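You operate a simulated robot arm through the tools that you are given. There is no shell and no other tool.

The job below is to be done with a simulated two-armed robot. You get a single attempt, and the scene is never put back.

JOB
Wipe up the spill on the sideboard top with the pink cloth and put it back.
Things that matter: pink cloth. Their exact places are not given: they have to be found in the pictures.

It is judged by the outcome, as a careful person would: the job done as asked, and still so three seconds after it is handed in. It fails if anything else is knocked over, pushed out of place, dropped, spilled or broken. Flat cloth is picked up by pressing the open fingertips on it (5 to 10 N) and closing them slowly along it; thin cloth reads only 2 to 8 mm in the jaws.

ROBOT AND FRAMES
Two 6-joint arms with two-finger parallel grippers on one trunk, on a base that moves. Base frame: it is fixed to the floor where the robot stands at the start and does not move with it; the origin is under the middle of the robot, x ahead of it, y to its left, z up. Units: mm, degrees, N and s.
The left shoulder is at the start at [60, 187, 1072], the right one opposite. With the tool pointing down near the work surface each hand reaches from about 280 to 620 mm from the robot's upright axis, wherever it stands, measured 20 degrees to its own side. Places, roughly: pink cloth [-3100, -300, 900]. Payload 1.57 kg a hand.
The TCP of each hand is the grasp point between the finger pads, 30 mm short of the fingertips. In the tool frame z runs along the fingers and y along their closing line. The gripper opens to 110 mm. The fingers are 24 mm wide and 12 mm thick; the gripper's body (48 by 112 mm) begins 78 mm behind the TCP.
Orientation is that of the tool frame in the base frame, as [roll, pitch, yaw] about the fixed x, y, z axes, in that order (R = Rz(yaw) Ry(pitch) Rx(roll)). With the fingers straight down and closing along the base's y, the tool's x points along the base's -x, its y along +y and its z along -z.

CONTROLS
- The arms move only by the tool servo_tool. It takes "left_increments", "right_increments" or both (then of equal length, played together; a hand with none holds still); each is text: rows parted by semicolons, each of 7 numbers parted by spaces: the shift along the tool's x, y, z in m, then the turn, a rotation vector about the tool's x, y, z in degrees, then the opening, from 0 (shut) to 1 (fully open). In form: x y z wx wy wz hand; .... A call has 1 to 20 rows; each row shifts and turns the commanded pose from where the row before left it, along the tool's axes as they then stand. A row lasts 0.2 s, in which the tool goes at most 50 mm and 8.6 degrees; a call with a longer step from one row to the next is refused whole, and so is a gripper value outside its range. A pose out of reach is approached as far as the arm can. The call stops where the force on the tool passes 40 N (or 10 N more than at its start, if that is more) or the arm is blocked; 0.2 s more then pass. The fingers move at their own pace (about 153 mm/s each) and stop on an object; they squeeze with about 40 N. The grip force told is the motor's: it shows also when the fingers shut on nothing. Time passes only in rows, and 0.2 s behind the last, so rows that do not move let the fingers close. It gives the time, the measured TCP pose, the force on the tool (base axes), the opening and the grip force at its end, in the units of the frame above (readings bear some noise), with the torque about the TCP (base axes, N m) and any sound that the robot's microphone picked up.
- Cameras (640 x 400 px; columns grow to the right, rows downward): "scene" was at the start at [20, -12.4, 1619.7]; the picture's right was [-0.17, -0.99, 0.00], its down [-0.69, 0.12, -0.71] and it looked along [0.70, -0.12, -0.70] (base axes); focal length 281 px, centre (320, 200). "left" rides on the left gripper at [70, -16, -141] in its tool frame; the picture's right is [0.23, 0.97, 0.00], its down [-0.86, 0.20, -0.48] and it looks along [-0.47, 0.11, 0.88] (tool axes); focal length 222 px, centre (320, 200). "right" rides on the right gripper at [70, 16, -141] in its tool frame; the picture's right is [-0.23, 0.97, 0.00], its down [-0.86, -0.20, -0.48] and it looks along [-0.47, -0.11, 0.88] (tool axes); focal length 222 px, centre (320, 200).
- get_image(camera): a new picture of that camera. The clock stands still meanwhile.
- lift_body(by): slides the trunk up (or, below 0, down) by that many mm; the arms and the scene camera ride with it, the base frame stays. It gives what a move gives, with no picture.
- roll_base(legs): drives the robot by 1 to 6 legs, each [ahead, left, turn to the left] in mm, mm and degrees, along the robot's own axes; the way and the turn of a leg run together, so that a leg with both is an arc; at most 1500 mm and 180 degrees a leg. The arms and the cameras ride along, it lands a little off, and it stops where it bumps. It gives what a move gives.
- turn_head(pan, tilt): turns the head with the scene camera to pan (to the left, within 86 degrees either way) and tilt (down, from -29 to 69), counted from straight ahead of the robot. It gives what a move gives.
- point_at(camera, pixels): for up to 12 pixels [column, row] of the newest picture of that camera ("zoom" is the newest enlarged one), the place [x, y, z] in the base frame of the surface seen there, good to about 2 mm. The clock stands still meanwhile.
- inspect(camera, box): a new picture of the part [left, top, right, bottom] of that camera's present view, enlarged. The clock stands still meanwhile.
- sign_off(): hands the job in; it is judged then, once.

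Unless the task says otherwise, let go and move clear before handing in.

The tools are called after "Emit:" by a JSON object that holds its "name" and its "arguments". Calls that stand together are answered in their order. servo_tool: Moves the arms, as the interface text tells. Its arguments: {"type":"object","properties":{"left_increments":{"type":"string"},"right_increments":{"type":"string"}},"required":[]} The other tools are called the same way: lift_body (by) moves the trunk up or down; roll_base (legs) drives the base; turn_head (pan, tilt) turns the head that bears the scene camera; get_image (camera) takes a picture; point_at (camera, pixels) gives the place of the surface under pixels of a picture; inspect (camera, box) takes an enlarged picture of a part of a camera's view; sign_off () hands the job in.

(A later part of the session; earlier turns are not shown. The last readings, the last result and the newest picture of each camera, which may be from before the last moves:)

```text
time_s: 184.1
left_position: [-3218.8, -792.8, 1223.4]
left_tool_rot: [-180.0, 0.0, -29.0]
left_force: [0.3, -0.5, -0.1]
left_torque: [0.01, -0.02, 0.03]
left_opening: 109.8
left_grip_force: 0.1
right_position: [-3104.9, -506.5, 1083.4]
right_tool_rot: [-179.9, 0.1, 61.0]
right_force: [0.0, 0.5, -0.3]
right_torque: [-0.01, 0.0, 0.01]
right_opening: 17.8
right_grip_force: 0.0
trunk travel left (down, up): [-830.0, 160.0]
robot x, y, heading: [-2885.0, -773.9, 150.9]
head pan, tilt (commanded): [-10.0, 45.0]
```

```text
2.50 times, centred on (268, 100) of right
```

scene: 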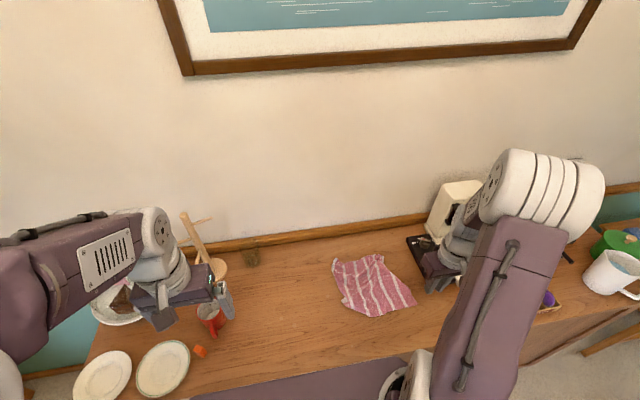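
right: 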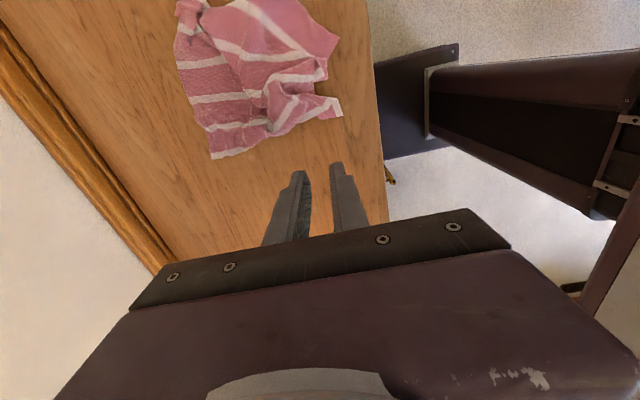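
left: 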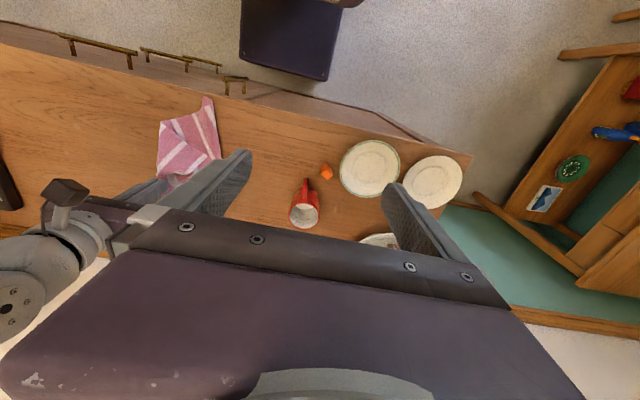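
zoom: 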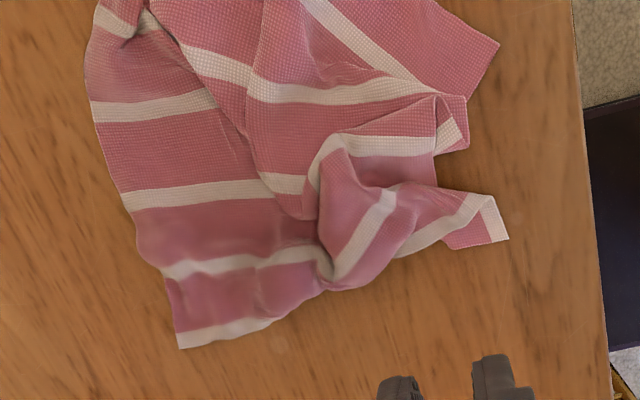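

After release the front-left corner relaxed into a fold again. A two-handed approach will work best: hold the two front corners and pull the cloth flat. I turn the right wrist back, then back off 42 mm and slide the base 243 mm right to stand centred on the cloth.

Emit:
{"name": "servo_tool", "arguments": {"right_increments": "0 0 -0.02 0 0 8.2 0.16; 0 0 -0.02 0 0 8.2 0.16; 0 0 0 0 0 8.2 0.16; 0 0 0 0 0 8.2 0.16; 0 0 0 0 0 8.2 0.16; 0 0 0 0 0 8.2 0.16; 0 0 0 0 0 8.2 0.16; 0 0 0 0 0 8.2 0.16; 0 0 0 0 0 8.2 0.16; 0 0 0 0 0 8.2 0.16; 0 0 0 0 0 8 0.16; 0 0 0 0 0 0 0.16"}}

Emit:
{"name": "roll_base", "arguments": {"legs": [[-42, 0, 0], [0, -243, 0]]}}

Emit:
{"name": "turn_head", "arguments": {"pan": 0, "tilt": 50}}

Emit:
{"name": "get_image", "arguments": {"camera": "scene"}}

```text
time_s: 186.7
left_position: [-3218.1, -794.0, 1223.9]
left_tool_rot: [180.0, 0.1, -29.1]
left_force: [0.1, -0.7, -0.3]
left_torque: [0.02, 0.03, 0.01]
left_opening: 109.9
left_grip_force: 0.2
right_position: [-3103.7, -508.6, 1124.1]
right_tool_rot: [179.8, 0.3, -29.1]
right_force: [0.0, 1.2, 0.0]
right_torque: [-0.02, -0.01, -0.03]
right_opening: 17.6
right_grip_force: 0.0
trunk travel left (down, up): [-830.0, 160.0]
robot x, y, heading: [-2886.8, -772.4, 151.0]
head pan, tilt (commanded): [-10.0, 45.0]
```

```text
time_s: 189.0
left_position: [-3064.6, -604.8, 1225.0]
left_tool_rot: [-179.8, 0.0, -29.2]
left_force: [0.1, -0.4, 0.0]
left_torque: [0.02, 0.01, 0.01]
left_opening: 109.9
left_grip_force: 0.1
right_position: [-2950.2, -320.3, 1123.7]
right_tool_rot: [-180.0, 0.2, -29.2]
right_force: [-1.0, -0.6, 0.6]
right_torque: [0.02, -0.02, 0.02]
right_opening: 17.4
right_grip_force: 0.1
trunk travel left (down, up): [-830.0, 160.0]
robot x, y, heading: [-2730.0, -585.6, 150.9]
head pan, tilt (commanded): [-10.0, 45.0]
```

```text
time_s: 189.7
left_position: [-3062.1, -601.6, 1223.3]
left_tool_rot: [-179.9, 0.0, -29.2]
left_force: [-0.1, 1.0, 0.7]
left_torque: [-0.03, 0.0, 0.0]
left_opening: 110.2
left_grip_force: 0.1
right_position: [-2950.1, -318.8, 1124.2]
right_tool_rot: [179.9, 0.2, -29.1]
right_force: [0.2, 1.1, -0.2]
right_torque: [-0.02, 0.05, -0.02]
right_opening: 17.5
right_grip_force: 0.1
trunk travel left (down, up): [-830.0, 160.0]
robot x, y, heading: [-2734.4, -580.4, 150.7]
head pan, tilt (commanded): [0.0, 50.0]
```

```text
taken
```

scene: 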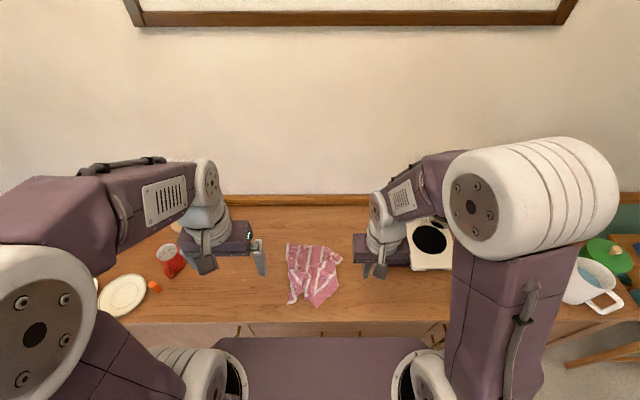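

Now the robot is centred on the cloth (pixels (285–342, 242–307)) with a clear view. I zoom in.

Emit:
{"name": "inspect", "arguments": {"camera": "scene", "box": [266, 232, 362, 312]}}

Emit:
{"name": "point_at", "arguments": {"camera": "zoom", "pixels": [[108, 55], [120, 355], [145, 305], [270, 370], [380, 270], [375, 140], [330, 55], [220, 300], [160, 250], [135, 175], [260, 330], [130, 330]]}}

```text
5.00 times, centred on (314, 272) of scene
```

zoom: 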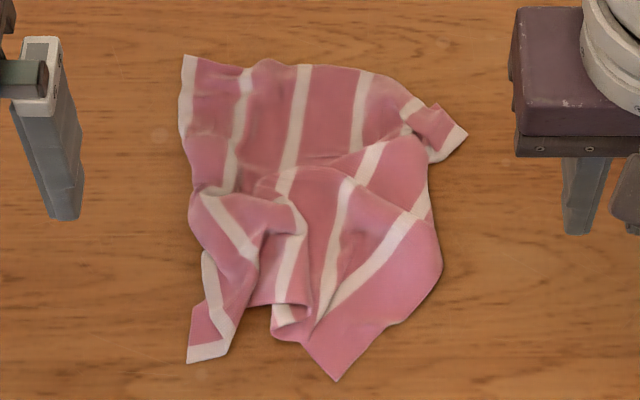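

```text
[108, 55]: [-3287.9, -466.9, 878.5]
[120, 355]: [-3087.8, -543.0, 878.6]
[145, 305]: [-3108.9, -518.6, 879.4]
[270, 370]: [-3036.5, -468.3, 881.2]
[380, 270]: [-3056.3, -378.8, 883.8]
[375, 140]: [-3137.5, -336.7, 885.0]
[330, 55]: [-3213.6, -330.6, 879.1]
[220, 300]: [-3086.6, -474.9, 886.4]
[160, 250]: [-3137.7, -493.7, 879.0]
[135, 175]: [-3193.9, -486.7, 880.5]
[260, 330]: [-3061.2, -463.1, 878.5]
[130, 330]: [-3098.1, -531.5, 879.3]
```

I pick the proper corner pixels in this zoom: A (192,358), B (335,374), D (190,62), back-right flap (460,133).

Emit:
{"name": "point_at", "arguments": {"camera": "zoom", "pixels": [[192, 356], [225, 348], [212, 322], [196, 310], [335, 374], [350, 340], [385, 320], [437, 265], [460, 133], [190, 62], [195, 200], [280, 330]]}}

Emit:
{"name": "get_image", "arguments": {"camera": "left"}}

Emit:
{"name": "get_image", "arguments": {"camera": "right"}}

```text
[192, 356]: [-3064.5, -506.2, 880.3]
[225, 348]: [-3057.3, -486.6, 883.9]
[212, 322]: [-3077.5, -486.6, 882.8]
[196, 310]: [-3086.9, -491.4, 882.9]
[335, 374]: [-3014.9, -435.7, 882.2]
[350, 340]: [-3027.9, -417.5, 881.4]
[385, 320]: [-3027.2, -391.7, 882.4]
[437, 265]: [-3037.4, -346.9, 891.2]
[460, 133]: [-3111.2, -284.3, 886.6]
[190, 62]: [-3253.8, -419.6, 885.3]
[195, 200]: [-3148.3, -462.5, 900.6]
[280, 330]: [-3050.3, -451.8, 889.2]
```

```text
taken
```

left: 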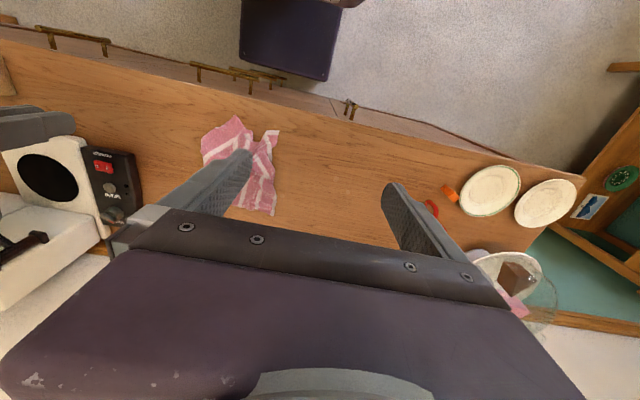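

```text
taken
```

right: 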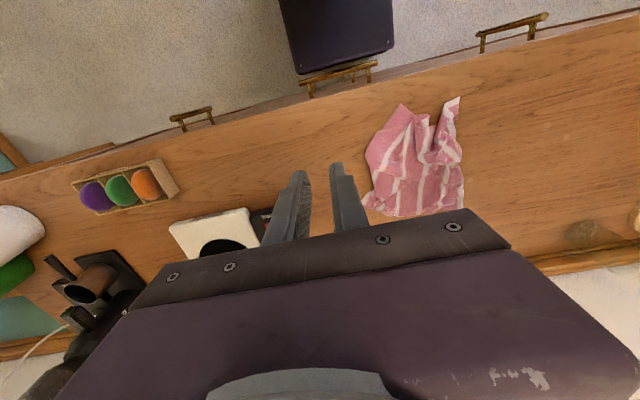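

Corners now: A (678,32), B (763,23), D (661,240) in sideboard coordinates. Before going on I check the drawer handles' protrusion against my base (right picture, handle (340,72), base slab (300,70)).

Emit:
{"name": "point_at", "arguments": {"camera": "right", "pixels": [[340, 72], [305, 80], [372, 66], [300, 68], [390, 45], [190, 115], [312, 92], [515, 25]]}}

Emit:
{"name": "inspect", "arguments": {"camera": "right", "box": [270, 0, 430, 100]}}

```text
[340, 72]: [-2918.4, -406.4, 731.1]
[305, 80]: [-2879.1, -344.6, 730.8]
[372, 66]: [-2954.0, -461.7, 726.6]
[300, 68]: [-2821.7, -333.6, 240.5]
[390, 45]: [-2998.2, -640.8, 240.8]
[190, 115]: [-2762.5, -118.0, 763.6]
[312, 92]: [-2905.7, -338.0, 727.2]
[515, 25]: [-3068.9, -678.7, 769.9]
```

```text
4.00 times, centred on (350, 50) of right
```

zoom: 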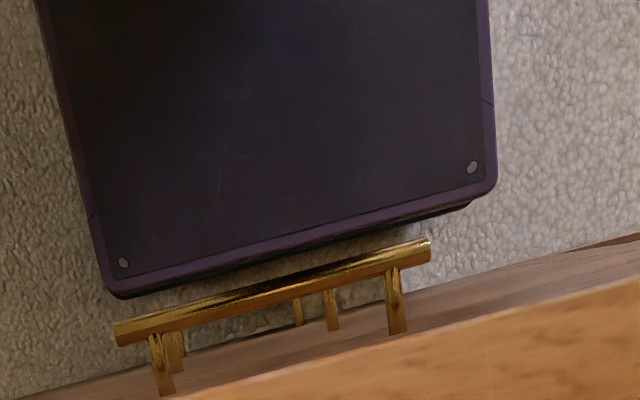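

Handles stick out to v≈-50 and my base front is at v≈-90, so I stay where I am. First the right hand grips near corner B (766,60) with fingers turned 90° (camera outward).

Emit:
{"name": "servo_tool", "arguments": {"right_increments": "-0.00925 0.03275 0 0 0 0 0.15; -0.00925 0.03275 0 0 0 0 0.15; -0.00925 0.03275 0 0 0 0 0.15; -0.00925 0.03275 0 0 0 0 0.15; 0 0 0.015 0 0 -8.2 0.15; 0 0 0.015 0 0 -8.2 0.15; 0 0 0.015 0 0 -8.2 0.15; 0 0 0.015 0 0 -8.2 0.15; 0 0 0.015 0 0 -8.2 0.15; 0 0 0.015 0 0 -8.2 0.15; 0 0 0.015 0 0 -8.2 0.15; 0 0 0.015 0 0 -8.2 0.15; 0 0 0.015 0 0 -8.2 0.15; 0 0 0.015 0 0 -8.2 0.15; 0 0 0.015 0 0 -8 0.15; 0 0 0.01 0 0 0 0.15; 0 0 0 0 0 0 0.15"}}

Emit:
{"name": "get_image", "arguments": {"camera": "right"}}

Emit:
{"name": "inspect", "arguments": {"camera": "scene", "box": [250, 222, 362, 312]}}

```text
time_s: 193.3
left_position: [-3063.1, -603.3, 1223.9]
left_tool_rot: [180.0, 0.0, -29.2]
left_force: [-0.1, 0.1, 0.1]
left_torque: [0.03, 0.03, 0.0]
left_opening: 110.0
left_grip_force: 0.1
right_position: [-3046.2, -414.0, 949.0]
right_tool_rot: [-179.8, 0.1, 60.8]
right_force: [-0.1, -0.5, 0.2]
right_torque: [0.01, 0.01, -0.01]
right_opening: 16.4
right_grip_force: 0.2
trunk travel left (down, up): [-830.0, 160.0]
robot x, y, heading: [-2734.6, -584.5, 151.0]
head pan, tilt (commanded): [0.0, 50.0]
```

```text
taken
```

right: 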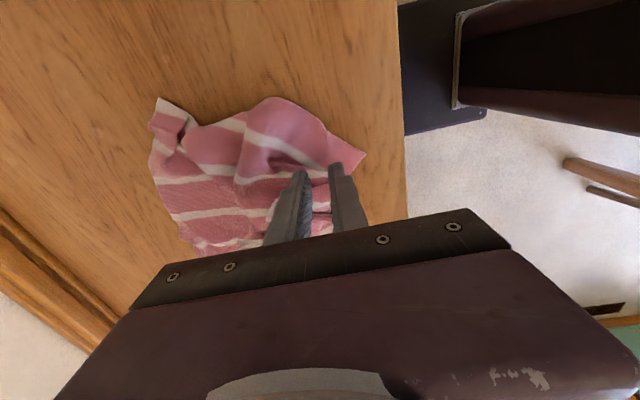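

```text
4.44 times, centred on (306, 267) of scene
```

zoom: 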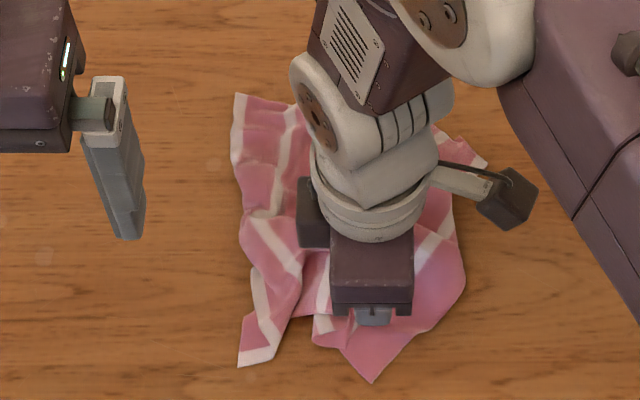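

Emit:
{"name": "inspect", "arguments": {"camera": "right", "box": [220, 80, 420, 205]}}

```text
3.20 times, centred on (320, 142) of right
```

zoom: 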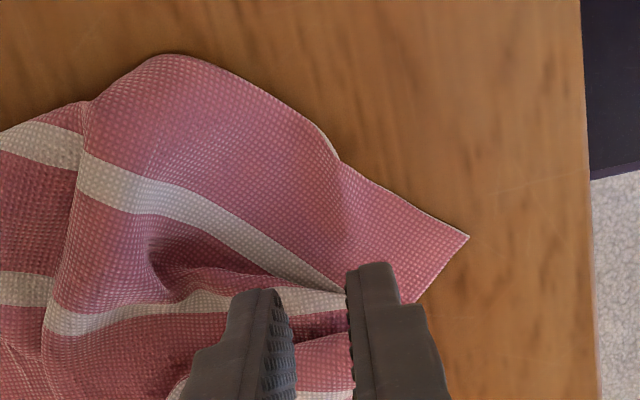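

The tips should sit more on the pink corner: shift 10 mm right and 13 mm to the front, then lower.

Emit:
{"name": "servo_tool", "arguments": {"right_increments": "0.01 0.013 0.008 0 0 0 0.15; 0 0 0.01 0 0 0 0.15; 0 0 0.008 0 0 0 0.15; 0 0 0 0 0 0 0.15"}}

Emit:
{"name": "inspect", "arguments": {"camera": "right", "box": [220, 90, 420, 215]}}

```text
time_s: 194.3
left_position: [-3063.1, -601.9, 1224.2]
left_tool_rot: [-180.0, 0.0, -29.1]
left_force: [0.6, 0.9, -0.4]
left_torque: [0.02, 0.01, 0.01]
left_opening: 109.9
left_grip_force: 0.1
right_position: [-3029.7, -411.3, 922.1]
right_tool_rot: [-179.8, 0.1, 60.8]
right_force: [-0.2, -0.1, -0.1]
right_torque: [0.0, -0.03, -0.01]
right_opening: 16.6
right_grip_force: 0.1
trunk travel left (down, up): [-830.0, 160.0]
robot x, y, heading: [-2733.5, -582.1, 150.8]
head pan, tilt (commanded): [0.0, 50.0]
```

```text
3.20 times, centred on (320, 152) of right
```

zoom: 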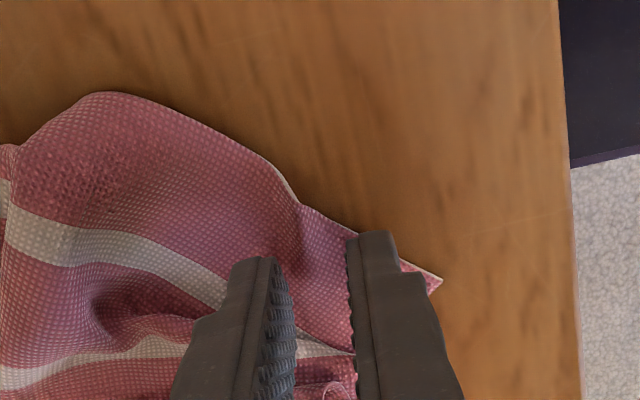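

Slightly too far out on the right finger; I shift 5 mm back and lower to contact.

Emit:
{"name": "servo_tool", "arguments": {"right_increments": "-0.005 0 0.004 0 0 0 0.15; 0 0 0.003 0 0 0 0.15; 0 0 0.003 0 0 0 0.15; 0 0 0.001 0 0 0 0.15; 0 0 0 0 0 0 0.15"}}

```text
time_s: 195.5
left_position: [-3063.9, -602.4, 1224.8]
left_tool_rot: [180.0, 0.0, -29.1]
left_force: [0.4, 0.1, 0.5]
left_torque: [-0.01, 0.03, 0.01]
left_opening: 109.9
left_grip_force: 0.1
right_position: [-3032.3, -417.3, 913.2]
right_tool_rot: [-179.8, 0.2, 60.8]
right_force: [0.6, 0.1, 1.1]
right_torque: [-0.02, 0.0, -0.02]
right_opening: 16.3
right_grip_force: 0.1
trunk travel left (down, up): [-830.0, 160.0]
robot x, y, heading: [-2732.6, -583.9, 151.2]
head pan, tilt (commanded): [0.0, 50.0]
```

Emit:
{"name": "servo_tool", "arguments": {"right_increments": "0 0 0.001 0 0 0 0.15; 0 0 0.0008 0 0 0 0.15; 0 0 0 0 0 0 0.15"}}

```text
time_s: 196.3
left_position: [-3062.9, -602.6, 1224.8]
left_tool_rot: [-180.0, 0.0, -29.3]
left_force: [-0.1, 0.1, -0.5]
left_torque: [-0.03, 0.03, 0.01]
left_opening: 109.9
left_grip_force: 0.1
right_position: [-3032.3, -417.0, 911.9]
right_tool_rot: [-179.6, 0.1, 60.8]
right_force: [0.9, 2.4, 13.4]
right_torque: [-0.01, -0.04, 0.02]
right_opening: 16.2
right_grip_force: 0.1
trunk travel left (down, up): [-830.0, 160.0]
robot x, y, heading: [-2733.6, -586.2, 150.8]
head pan, tilt (commanded): [0.0, 50.0]
```

13.4 N; I ease 0.5 mm and close slowly.

Emit:
{"name": "servo_tool", "arguments": {"right_increments": "0 0 -0.0005 0 0 0 0.15; 0 0 0 0 0 0 0.13; 0 0 0 0 0 0 0.11; 0 0 0 0 0 0 0.09; 0 0 0 0 0 0 0.07; 0 0 0 0 0 0 0.05; 0 0 0 0 0 0 0.03; 0 0 0 0 0 0 0.01; 0 0 0 0 0 0 0; 0 0 0 0 0 0 0; 0 0 0 0 0 0 0"}}

Emit:
{"name": "inspect", "arguments": {"camera": "right", "box": [220, 90, 420, 215]}}

```text
time_s: 198.7
left_position: [-3062.8, -602.2, 1224.0]
left_tool_rot: [180.0, 0.0, -29.1]
left_force: [0.3, -1.0, 1.4]
left_torque: [0.01, 0.0, -0.02]
left_opening: 109.9
left_grip_force: 0.0
right_position: [-3032.1, -415.4, 911.9]
right_tool_rot: [-179.6, 0.0, 60.9]
right_force: [-0.2, -0.1, 5.2]
right_torque: [0.0, 0.03, 0.02]
right_opening: 2.0
right_grip_force: 23.6
trunk travel left (down, up): [-830.0, 160.0]
robot x, y, heading: [-2734.4, -578.6, 151.2]
head pan, tilt (commanded): [0.0, 50.0]
```

```text
3.20 times, centred on (320, 152) of right
```

zoom: 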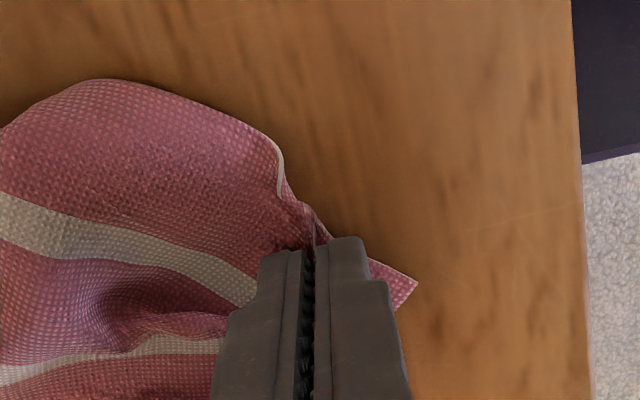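

Gripped (2.0 mm). I lift 20 mm and draw corner B 65 mm to the right.

Emit:
{"name": "servo_tool", "arguments": {"right_increments": "0 0 -0.01 0 0 0 0; 0.003 0 -0.01 0 0 0 0; 0.0155 -0.0025 0 0 0 0 0; 0.0155 -0.0025 0 0 0 0 0; 0.0155 -0.0025 0 0 0 0 0; 0.0155 -0.0025 0 0 0 0 0; 0 0 0 0 0 0 0"}}

Emit:
{"name": "inspect", "arguments": {"camera": "scene", "box": [250, 222, 378, 312]}}

Emit:
{"name": "get_image", "arguments": {"camera": "left"}}

```text
time_s: 200.3
left_position: [-3062.6, -602.2, 1223.6]
left_tool_rot: [179.9, 0.0, -29.3]
left_force: [-0.4, 0.2, -0.4]
left_torque: [0.01, -0.01, -0.01]
left_opening: 110.1
left_grip_force: 0.0
right_position: [-3009.8, -354.7, 931.8]
right_tool_rot: [-179.7, 0.1, 61.0]
right_force: [-0.3, 0.4, -0.2]
right_torque: [-0.02, -0.01, 0.04]
right_opening: 2.0
right_grip_force: 23.9
trunk travel left (down, up): [-830.0, 160.0]
robot x, y, heading: [-2731.7, -583.4, 151.0]
head pan, tilt (commanded): [0.0, 50.0]
```

```text
4.44 times, centred on (314, 267) of scene
```

zoom: 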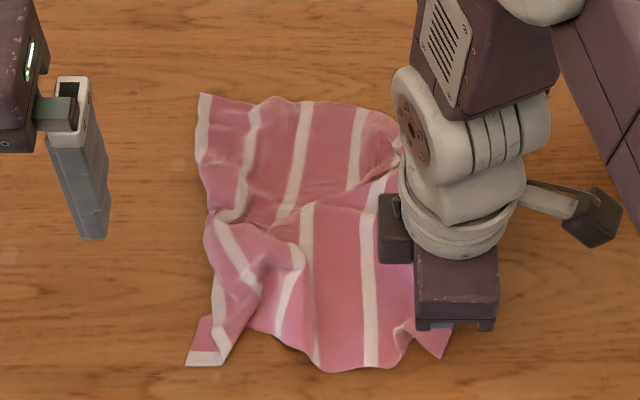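

```text
taken
```

left: 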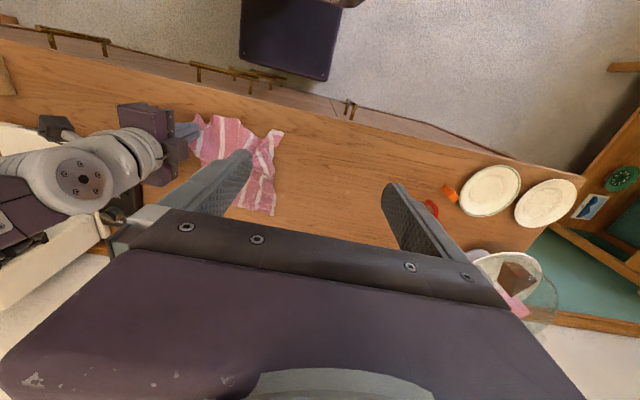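

The cloth is spreading well. Now the left hand should take corner A (zoom (190,362)). I measure it.

Emit:
{"name": "point_at", "arguments": {"camera": "zoom", "pixels": [[192, 360], [230, 358], [212, 335], [205, 320], [235, 320], [220, 300], [203, 100], [300, 355], [365, 362], [215, 240]]}}

Emit:
{"name": "inspect", "arguments": {"camera": "scene", "box": [280, 280, 328, 310]}}

```text
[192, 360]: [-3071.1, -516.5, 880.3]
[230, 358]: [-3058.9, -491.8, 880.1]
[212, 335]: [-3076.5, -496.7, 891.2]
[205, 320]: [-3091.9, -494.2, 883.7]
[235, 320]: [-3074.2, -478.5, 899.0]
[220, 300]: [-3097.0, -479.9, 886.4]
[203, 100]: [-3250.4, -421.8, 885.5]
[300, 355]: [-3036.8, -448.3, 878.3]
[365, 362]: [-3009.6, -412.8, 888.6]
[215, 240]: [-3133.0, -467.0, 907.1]
```

```text
13.33 times, centred on (304, 295) of scene
```

zoom: 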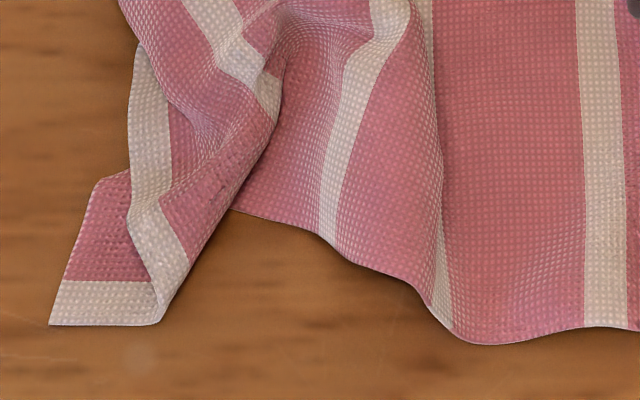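

Corner A is only a small (~30 mm) flap folded outward at about (680,48). I bring the left hand (fingers turned 90°, camera outward) above it to hold and pull while the right hand holds B.

Emit:
{"name": "servo_tool", "arguments": {"left_increments": "-0.0213 -0.0283 0 0 0 0 0.3; -0.0213 -0.0283 0 0 0 0 0.3; -0.0214 -0.0284 0 0 0 0 0.1; 0 0 0.015 0 0 8.2 0.1; 0 0 0.015 0 0 8.2 0.1; 0 0 0.015 0 0 8.2 0.1; 0 0 0.015 0 0 8.2 0.1; 0 0 0.015 0 0 8.2 0.1; 0 0 0.015 0 0 8.2 0.1; 0 0 0.015 0 0 8.2 0.1; 0 0 0.015 0 0 8.2 0.1; 0 0 0.015 0 0 8.2 0.1; 0 0 0.015 0 0 8.2 0.1; 0 0 0.015 0 0 8 0.1; 0 0 0.03 0 0 0 0.1; 0 0 0.03 0 0 0 0.1; 0 0 0.03 0 0 0 0.1; 0 0 0.018 0 0 0 0.1; 0 0 0 0 0 0 0.1"}}

Emit:
{"name": "get_image", "arguments": {"camera": "left"}}

Emit:
{"name": "inspect", "arguments": {"camera": "left", "box": [220, 80, 420, 205]}}

Emit:
{"name": "get_image", "arguments": {"camera": "scene"}}

```text
time_s: 204.3
left_position: [-3078.0, -497.7, 951.4]
left_tool_rot: [-180.0, 0.0, -119.3]
left_force: [-0.2, 0.6, 0.2]
left_torque: [0.01, -0.01, -0.02]
left_opening: 11.0
left_grip_force: 0.0
right_position: [-3010.3, -354.6, 931.4]
right_tool_rot: [-179.8, 0.1, 60.8]
right_force: [0.0, 0.5, 0.1]
right_torque: [-0.01, -0.01, 0.02]
right_opening: 1.6
right_grip_force: 23.6
trunk travel left (down, up): [-830.0, 160.0]
robot x, y, heading: [-2732.0, -579.8, 151.1]
head pan, tilt (commanded): [0.0, 50.0]
```

```text
taken
```

left: 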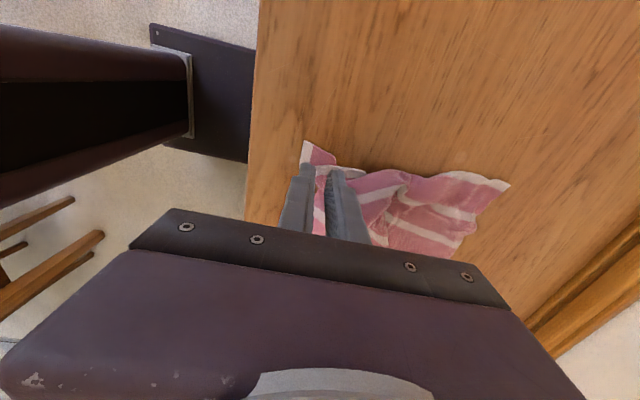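

```text
3.20 times, centred on (320, 142) of left
```

zoom: 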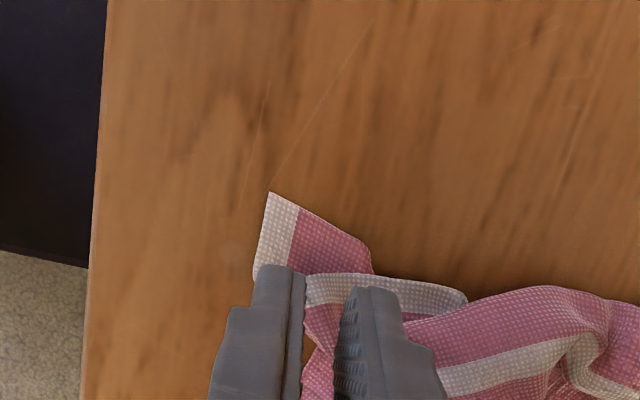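

```text
taken
```

scene: 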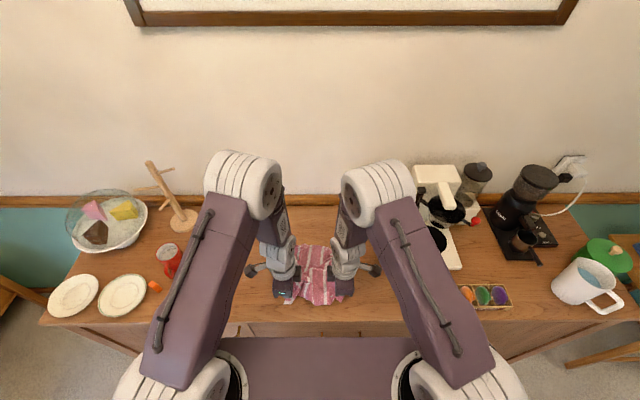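

The left fingertips need ~8 mm more to the left to sit on the flap (zoom (258–370,195–280)). I shift and lower the left hand.

Emit:
{"name": "servo_tool", "arguments": {"left_increments": "0.008 0 0.01 0 0 0 0.1; 0 0 0.012 0 0 0 0.1; 0 0 0.008 0 0 0 0.1; 0 0 0.005 0 0 0 0.1; 0 0 0.002 0 0 0 0.1; 0 0 0 0 0 0 0.1"}}

Emit:
{"name": "inspect", "arguments": {"camera": "left", "box": [220, 80, 420, 205]}}

```text
time_s: 205.7
left_position: [-3081.5, -504.5, 914.5]
left_tool_rot: [-179.9, 0.0, -119.2]
left_force: [-0.1, 0.0, 0.6]
left_torque: [0.0, 0.01, -0.03]
left_opening: 11.2
left_grip_force: 0.0
right_position: [-3010.7, -353.7, 930.6]
right_tool_rot: [-179.8, 0.1, 60.8]
right_force: [0.1, 0.1, 0.9]
right_torque: [-0.01, 0.01, -0.03]
right_opening: 1.7
right_grip_force: 23.2
trunk travel left (down, up): [-830.0, 160.0]
robot x, y, heading: [-2734.0, -581.4, 150.8]
head pan, tilt (commanded): [0.0, 50.0]
```

```text
3.20 times, centred on (320, 142) of left
```

zoom: 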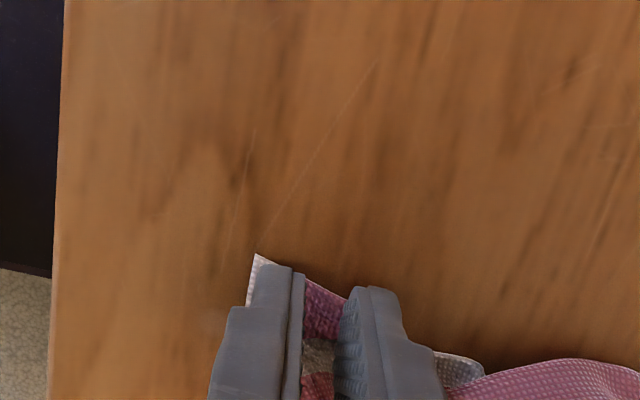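

Both left tips are on the flap. I lower to contact and then close.

Emit:
{"name": "servo_tool", "arguments": {"left_increments": "0 0 0.001 0 0 0 0.1; 0 0 0.001 0 0 0 0.1; 0 0 0.001 0 0 0 0.1; 0 0 0 0 0 0 0.1"}}

```text
time_s: 206.7
left_position: [-3083.4, -503.7, 911.7]
left_tool_rot: [179.8, 0.1, -119.2]
left_force: [-1.8, -2.4, 20.4]
left_torque: [0.23, 0.17, 0.05]
left_opening: 11.2
left_grip_force: 0.1
right_position: [-3009.6, -354.9, 931.9]
right_tool_rot: [-179.6, 0.2, 60.7]
right_force: [-0.5, -0.7, -0.2]
right_torque: [0.03, -0.02, -0.04]
right_opening: 2.0
right_grip_force: 23.3
trunk travel left (down, up): [-830.0, 160.0]
robot x, y, heading: [-2731.5, -583.1, 150.7]
head pan, tilt (commanded): [0.0, 50.0]
```

Emit:
{"name": "servo_tool", "arguments": {"left_increments": "0 0 -0.0015 0 0 0 0.1; 0 0 0 0 0 0 0.085; 0 0 0 0 0 0 0.07; 0 0 0 0 0 0 0.055; 0 0 0 0 0 0 0.04; 0 0 0 0 0 0 0.025; 0 0 0 0 0 0 0.01; 0 0 0 0 0 0 0; 0 0 0 0 0 0 0; 0 0 0 0 0 0 0; 0 0 -0.01 0 0 0 0; 0 0 -0.01 0 0 0 0; 0 0 0 0 0 0 0"}}

Emit:
{"name": "inspect", "arguments": {"camera": "left", "box": [220, 80, 420, 205]}}

```text
time_s: 209.5
left_position: [-3082.1, -504.7, 932.2]
left_tool_rot: [179.9, 0.0, -119.2]
left_force: [0.0, -0.9, -0.9]
left_torque: [-0.04, 0.0, 0.0]
left_opening: 1.6
left_grip_force: 23.4
right_position: [-3011.3, -353.8, 931.4]
right_tool_rot: [-179.8, 0.1, 60.7]
right_force: [0.6, -0.1, 0.6]
right_torque: [0.02, 0.03, 0.04]
right_opening: 2.0
right_grip_force: 23.5
trunk travel left (down, up): [-830.0, 160.0]
robot x, y, heading: [-2733.2, -581.2, 150.9]
head pan, tilt (commanded): [0.0, 50.0]
```

```text
3.20 times, centred on (320, 142) of left
```

zoom: 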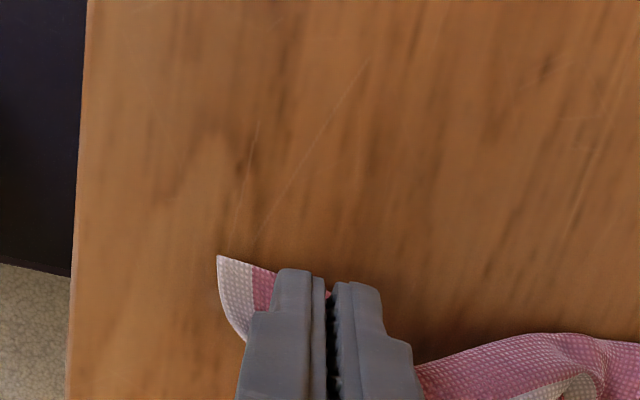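

Both front corners are now held (left 1.6 mm, right 2.0 mm). I'll lift the cloth like a curtain, then lay it from back to front. First raise the trunk by 110 mm.

Emit:
{"name": "lift_body", "arguments": {"by": 110}}

Emit:
{"name": "get_image", "arguments": {"camera": "scene"}}

```text
time_s: 210.9
left_position: [-3083.0, -504.2, 1042.0]
left_tool_rot: [-179.9, -0.1, -119.2]
left_force: [-0.2, -0.5, 0.3]
left_torque: [0.02, -0.02, -0.03]
left_opening: 1.7
left_grip_force: 23.1
right_position: [-3009.6, -353.9, 1042.2]
right_tool_rot: [-179.8, 0.1, 60.8]
right_force: [1.0, -0.8, 0.3]
right_torque: [0.0, -0.02, -0.01]
right_opening: 1.5
right_grip_force: 23.5
trunk travel left (down, up): [-940.0, 50.0]
robot x, y, heading: [-2734.9, -580.0, 150.7]
head pan, tilt (commanded): [0.0, 50.0]
```

```text
taken
```

scene: 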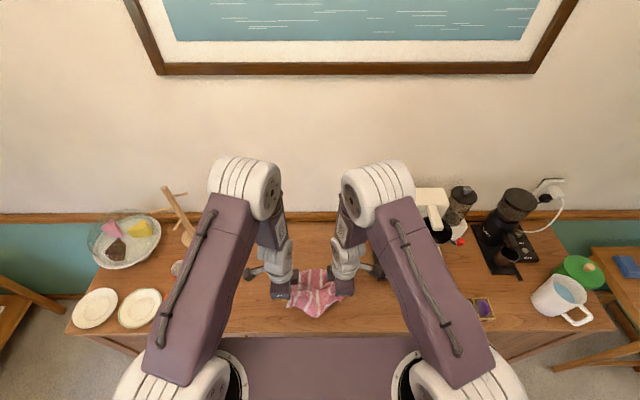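

Both hands still hold. I lift 120 mm further and spread the right hand 32 mm to make the front edge taut.

Emit:
{"name": "servo_tool", "arguments": {"left_increments": "0 0 -0.02 0 0 0 0; 0 0 -0.02 0 0 0 0; 0 0 -0.02 0 0 0 0; 0 0 -0.02 0 0 0 0; 0 0 -0.02 0 0 0 0; 0 0 -0.02 0 0 0 0; 0 0 0 0 0 0 0; 0 0 0 0 0 0 0", "right_increments": "0.005 0 -0.02 0 0 0 0; 0.005 0 -0.02 0 0 0 0; 0.005 0 -0.02 0 0 0 0; 0.006 0 -0.02 0 0 0 0; 0.006 0 -0.02 0 0 0 0; 0.005 0 -0.02 0 0 0 0; 0 0 0 0 0 0 0; 0 0 0 0 0 0 0"}}

Emit:
{"name": "get_image", "arguments": {"camera": "scene"}}

Emit:
{"name": "inspect", "arguments": {"camera": "scene", "box": [240, 220, 400, 340]}}

Emit:
{"name": "get_image", "arguments": {"camera": "right"}}

```text
time_s: 212.7
left_position: [-3082.5, -505.2, 1161.8]
left_tool_rot: [-180.0, 0.0, -119.2]
left_force: [0.2, 0.8, 0.7]
left_torque: [0.01, 0.0, -0.02]
left_opening: 1.8
left_grip_force: 23.6
right_position: [-2995.0, -327.8, 1159.5]
right_tool_rot: [-179.7, 0.1, 60.8]
right_force: [0.3, -0.3, -0.4]
right_torque: [-0.02, 0.01, 0.01]
right_opening: 1.5
right_grip_force: 23.7
trunk travel left (down, up): [-940.0, 50.0]
robot x, y, heading: [-2731.9, -584.7, 150.9]
head pan, tilt (commanded): [0.0, 50.0]
```

```text
taken
```

scene: 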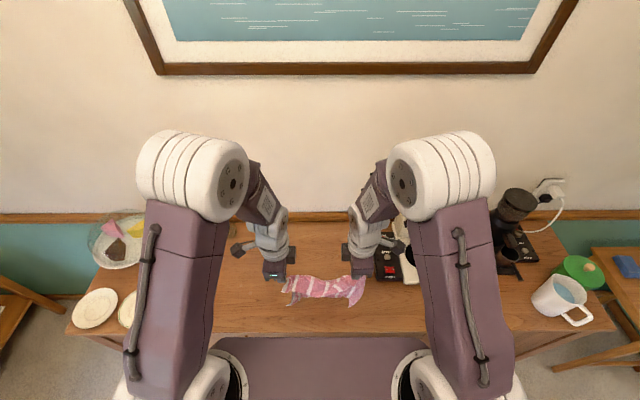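

```text
3.33 times, centred on (320, 280) of scene
```

zoom: 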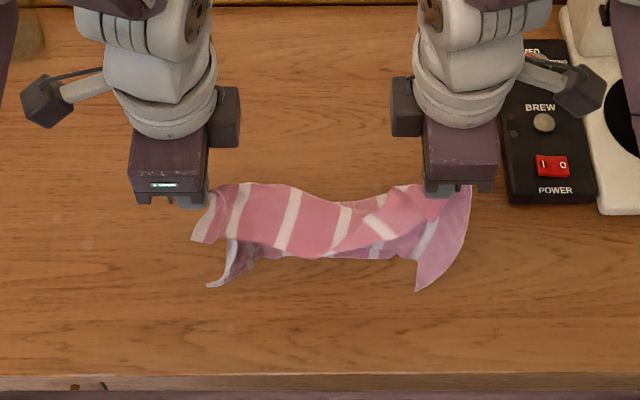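

```text
taken
```

right: 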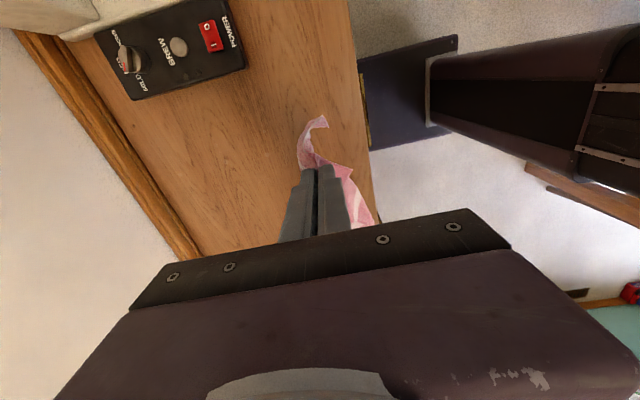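

It hangs like a curtain between the hands. Now both hands move back together by 230 mm, above the rear of the old place.

Emit:
{"name": "servo_tool", "arguments": {"left_increments": "0 0.02 0 0 0 0 0; 0 0.035 0 0 0 0 0; 0 0.04 0 0 0 0 0; 0 0.04 0 0 0 0 0; 0 0.04 0 0 0 0 0; 0 0.035 0 0 0 0 0; 0 0.02 0 0 0 0 0; 0 0 0 0 0 0 0; 0 0 0 0 0 0 0; 0 0 0 0 0 0 0", "right_increments": "0 -0.02 0 0 0 0 0; 0 -0.035 0 0 0 0 0; 0 -0.04 0 0 0 0 0; 0.002 -0.04 0 0 0 0 0; 0.002 -0.04 0 0 0 0 0; 0.002 -0.035 0 0 0 0 0; 0.002 -0.02 0 0 0 0 0; 0 0 0 0 0 0 0; 0 0 0 0 0 0 0; 0 0 0 0 0 0 0"}}

Emit:
{"name": "get_image", "arguments": {"camera": "scene"}}

Emit:
{"name": "inspect", "arguments": {"camera": "scene", "box": [240, 170, 400, 290]}}

```text
time_s: 214.9
left_position: [-3284.2, -392.7, 1163.5]
left_tool_rot: [-179.9, 0.0, -119.1]
left_force: [0.4, -0.3, -0.4]
left_torque: [-0.02, -0.01, -0.01]
left_opening: 1.7
left_grip_force: 23.4
right_position: [-3192.8, -207.2, 1161.5]
right_tool_rot: [-179.9, 0.1, 60.8]
right_force: [-0.3, -0.2, -0.1]
right_torque: [-0.03, 0.0, 0.01]
right_opening: 1.8
right_grip_force: 23.4
trunk travel left (down, up): [-940.0, 50.0]
robot x, y, heading: [-2730.5, -583.5, 150.8]
head pan, tilt (commanded): [0.0, 50.0]
```

```text
taken
```

scene: 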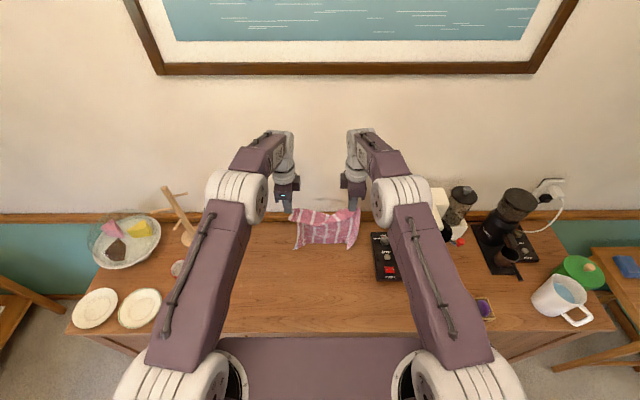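

```text
3.33 times, centred on (320, 230) of scene
```

zoom: 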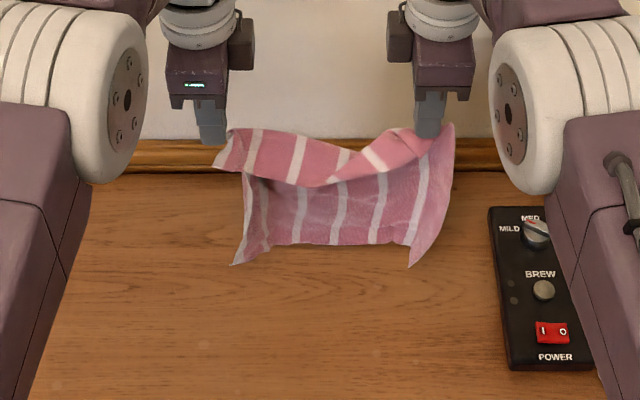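

The cloth hangs nicely between the hands, with a short hem over the front. I measure where its lower edge is.

Emit:
{"name": "point_at", "arguments": {"camera": "zoom", "pixels": [[240, 255], [330, 240], [408, 258], [265, 243], [225, 160], [260, 178], [335, 183], [430, 130], [330, 215], [440, 190]]}}

```text
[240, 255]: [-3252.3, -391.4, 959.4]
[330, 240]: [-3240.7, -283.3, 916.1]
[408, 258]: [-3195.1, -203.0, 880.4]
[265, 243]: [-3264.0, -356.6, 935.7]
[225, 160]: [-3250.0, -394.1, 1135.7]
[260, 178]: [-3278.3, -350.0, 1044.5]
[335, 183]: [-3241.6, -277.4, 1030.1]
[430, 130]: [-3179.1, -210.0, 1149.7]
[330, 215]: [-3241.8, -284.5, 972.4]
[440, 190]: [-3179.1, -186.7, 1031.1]
```

The lower edge hangs at v≈295, right where the back edge belongs. I lower 40 mm and lay the cloth forward-down in an arc with both hands.

Emit:
{"name": "servo_tool", "arguments": {"left_increments": "0 0 0.02 0 0 0 0; 0 0 0.02 0 0 0 0; 0 -0.02 0.012 0 0 0 0; 0 -0.03 0.014 0 0 0 0; 0 -0.032 0.018 0 0 0 0; 0 -0.036 0.02 0 0 0 0; 0 -0.034 0.022 0 0 0 0; 0 -0.032 0.024 0 0 0 0; 0 -0.028 0.026 0 0 0 0; 0 0 0 0 0 0 0", "right_increments": "0 0 0.02 0 0 0 0; 0 0 0.02 0 0 0 0; 0 0.02 0.012 0 0 0 0; 0 0.03 0.014 0 0 0 0; 0 0.032 0.018 0 0 0 0; 0 0.036 0.02 0 0 0 0; 0 0.034 0.022 0 0 0 0; 0 0.032 0.024 0 0 0 0; 0 0.028 0.026 0 0 0 0; 0 0 0 0 0 0 0"}}

Emit:
{"name": "get_image", "arguments": {"camera": "scene"}}

Emit:
{"name": "inspect", "arguments": {"camera": "scene", "box": [240, 200, 400, 320]}}

```text
time_s: 217.1
left_position: [-3100.5, -494.4, 988.6]
left_tool_rot: [180.0, -0.1, -119.2]
left_force: [-0.2, 0.6, 0.3]
left_torque: [0.02, 0.01, -0.02]
left_opening: 1.8
left_grip_force: 23.5
right_position: [-3005.0, -311.5, 984.4]
right_tool_rot: [-179.7, 0.1, 60.7]
right_force: [-0.5, -0.4, 0.0]
right_torque: [0.02, 0.01, 0.0]
right_opening: 1.7
right_grip_force: 23.1
trunk travel left (down, up): [-940.0, 50.0]
robot x, y, heading: [-2732.7, -581.6, 151.0]
head pan, tilt (commanded): [0.0, 50.0]
```

```text
taken
```

scene: 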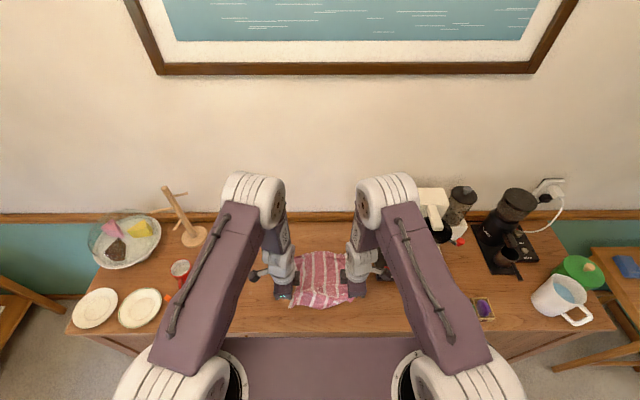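

```text
3.33 times, centred on (320, 260) of scene
```

zoom: 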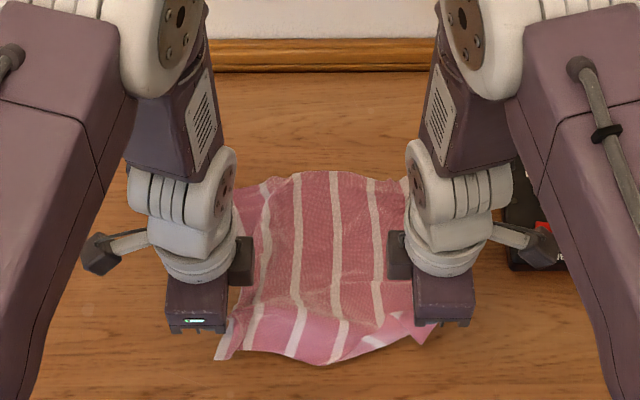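

Excellent, the cloth lies flat behind the hands. I finish lowering almost vertically so the front hem lies forward.

Emit:
{"name": "servo_tool", "arguments": {"left_increments": "0 -0.008 0.022 0 0 0 0; 0 0.002 0.018 0 0 0 0; 0 0.005 0.016 0 0 0 0; 0 0.003 0.01 0 0 0 0; 0 0 0.005 0 0 0 0; 0 0 0 0 0 0 0", "right_increments": "0 0.008 0.022 0 0 0 0; 0 -0.002 0.018 0 0 0 0; 0 -0.005 0.015 0 0 0 0; 0 -0.003 0.008 0 0 0 0; 0 0 0.004 0 0 0 0; 0 0 0 0 0 0 0"}}

Emit:
{"name": "inspect", "arguments": {"camera": "scene", "box": [240, 220, 400, 340]}}

Emit:
{"name": "get_image", "arguments": {"camera": "left"}}

Emit:
{"name": "get_image", "arguments": {"camera": "right"}}

```text
time_s: 218.5
left_position: [-3099.6, -493.9, 915.1]
left_tool_rot: [-179.9, 0.0, -119.2]
left_force: [-0.1, 0.5, 0.4]
left_torque: [0.01, 0.04, 0.01]
left_opening: 1.5
left_grip_force: 22.6
right_position: [-3009.4, -310.0, 917.7]
right_tool_rot: [-179.7, 0.0, 60.9]
right_force: [0.6, 0.7, 1.0]
right_torque: [-0.01, 0.03, 0.03]
right_opening: 1.9
right_grip_force: 23.5
trunk travel left (down, up): [-940.0, 50.0]
robot x, y, heading: [-2730.1, -581.9, 150.7]
head pan, tilt (commanded): [0.0, 50.0]
```

```text
3.33 times, centred on (320, 280) of scene
```

zoom: 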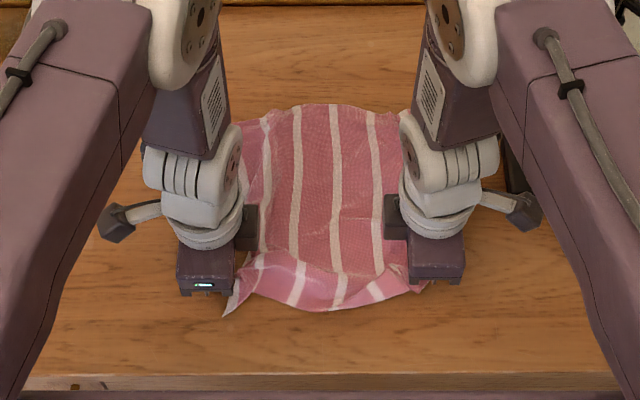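

```text
taken
```

left: 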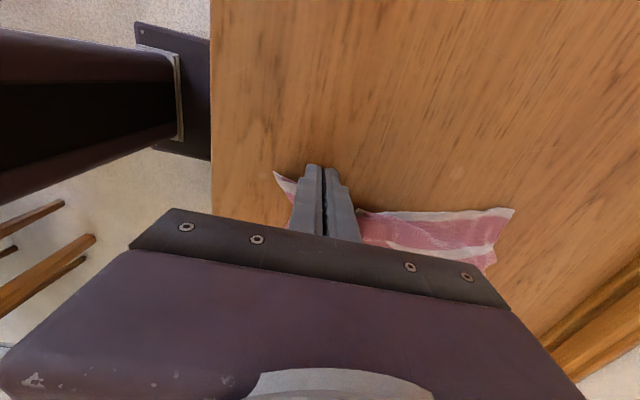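

```text
taken
```

right: 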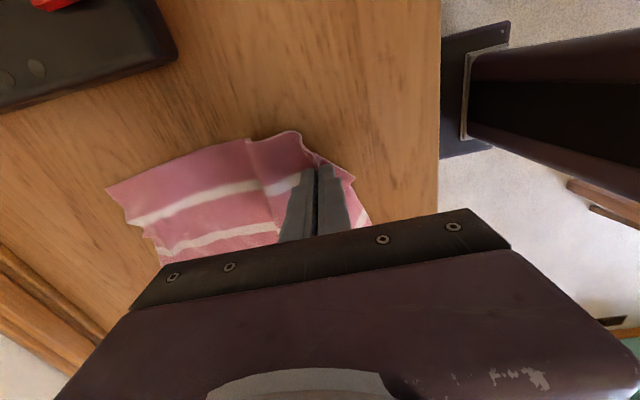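

The cloth lies flat in its old place (left grip at u 671, right grip at u 876). I release both hands and lift straight up.

Emit:
{"name": "servo_tool", "arguments": {"left_increments": "0 0 0.001 0 0 0 0; 0 0 0 0 0 0 0.05; 0 0 0 0 0 0 0.1; 0 0 0 0 0 0 0.15; 0 0 -0.004 0 0 0 0.17; 0 0 -0.01 0 0 0 0.17; 0 0 -0.03 0 0 0 0.17; 0 0 -0.04 0 0 0 0.17; 0 0 -0.04 0 0 0 0.17; 0 0 -0.04 0 0 0 0.17; 0 0 -0.04 0 0 0 0.17; 0 0 0 0 0 0 0.17", "right_increments": "0 0 0.003 0 0 0 0; 0 0 0 0 0 0 0.05; 0 0 0 0 0 0 0.1; 0 0 0 0 0 0 0.15; 0 0 -0.004 0 0 0 0.17; 0 0 -0.01 0 0 0 0.17; 0 0 -0.03 0 0 0 0.17; 0 0 -0.04 0 0 0 0.17; 0 0 -0.04 0 0 0 0.17; 0 0 -0.04 0 0 0 0.17; 0 0 -0.04 0 0 0 0.17; 0 0 0 0 0 0 0.17"}}

Emit:
{"name": "inspect", "arguments": {"camera": "scene", "box": [240, 220, 400, 340]}}

Emit:
{"name": "get_image", "arguments": {"camera": "right"}}

Emit:
{"name": "get_image", "arguments": {"camera": "left"}}

```text
time_s: 221.1
left_position: [-3099.5, -493.9, 1117.9]
left_tool_rot: [179.8, 0.0, -119.2]
left_force: [0.2, 0.1, -0.1]
left_torque: [0.02, -0.05, 0.0]
left_opening: 18.5
left_grip_force: 0.2
right_position: [-3008.8, -310.3, 1121.4]
right_tool_rot: [-179.8, 0.1, 60.9]
right_force: [-0.1, -0.5, 0.2]
right_torque: [-0.01, -0.03, 0.0]
right_opening: 18.9
right_grip_force: 0.1
trunk travel left (down, up): [-940.0, 50.0]
robot x, y, heading: [-2733.4, -583.0, 151.0]
head pan, tilt (commanded): [0.0, 50.0]
```

```text
3.33 times, centred on (320, 280) of scene
```

zoom: 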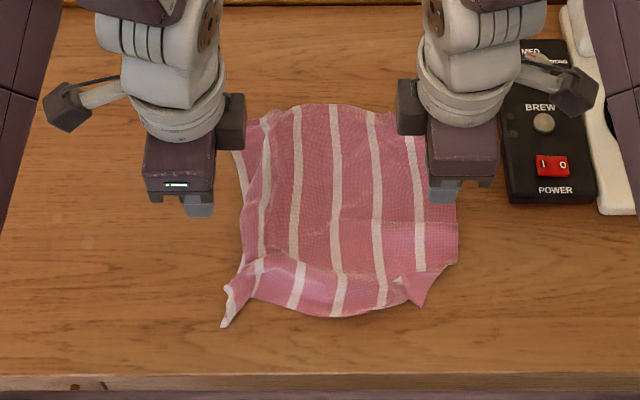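

```text
taken
```

right: 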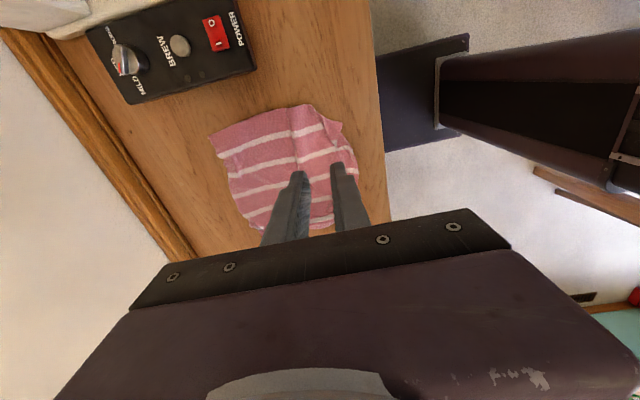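

```text
taken
```

left: 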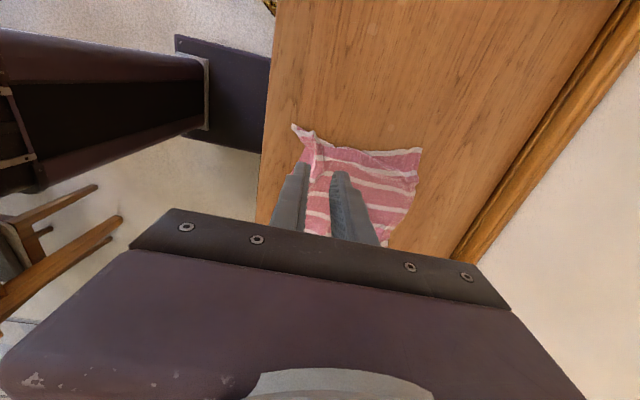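

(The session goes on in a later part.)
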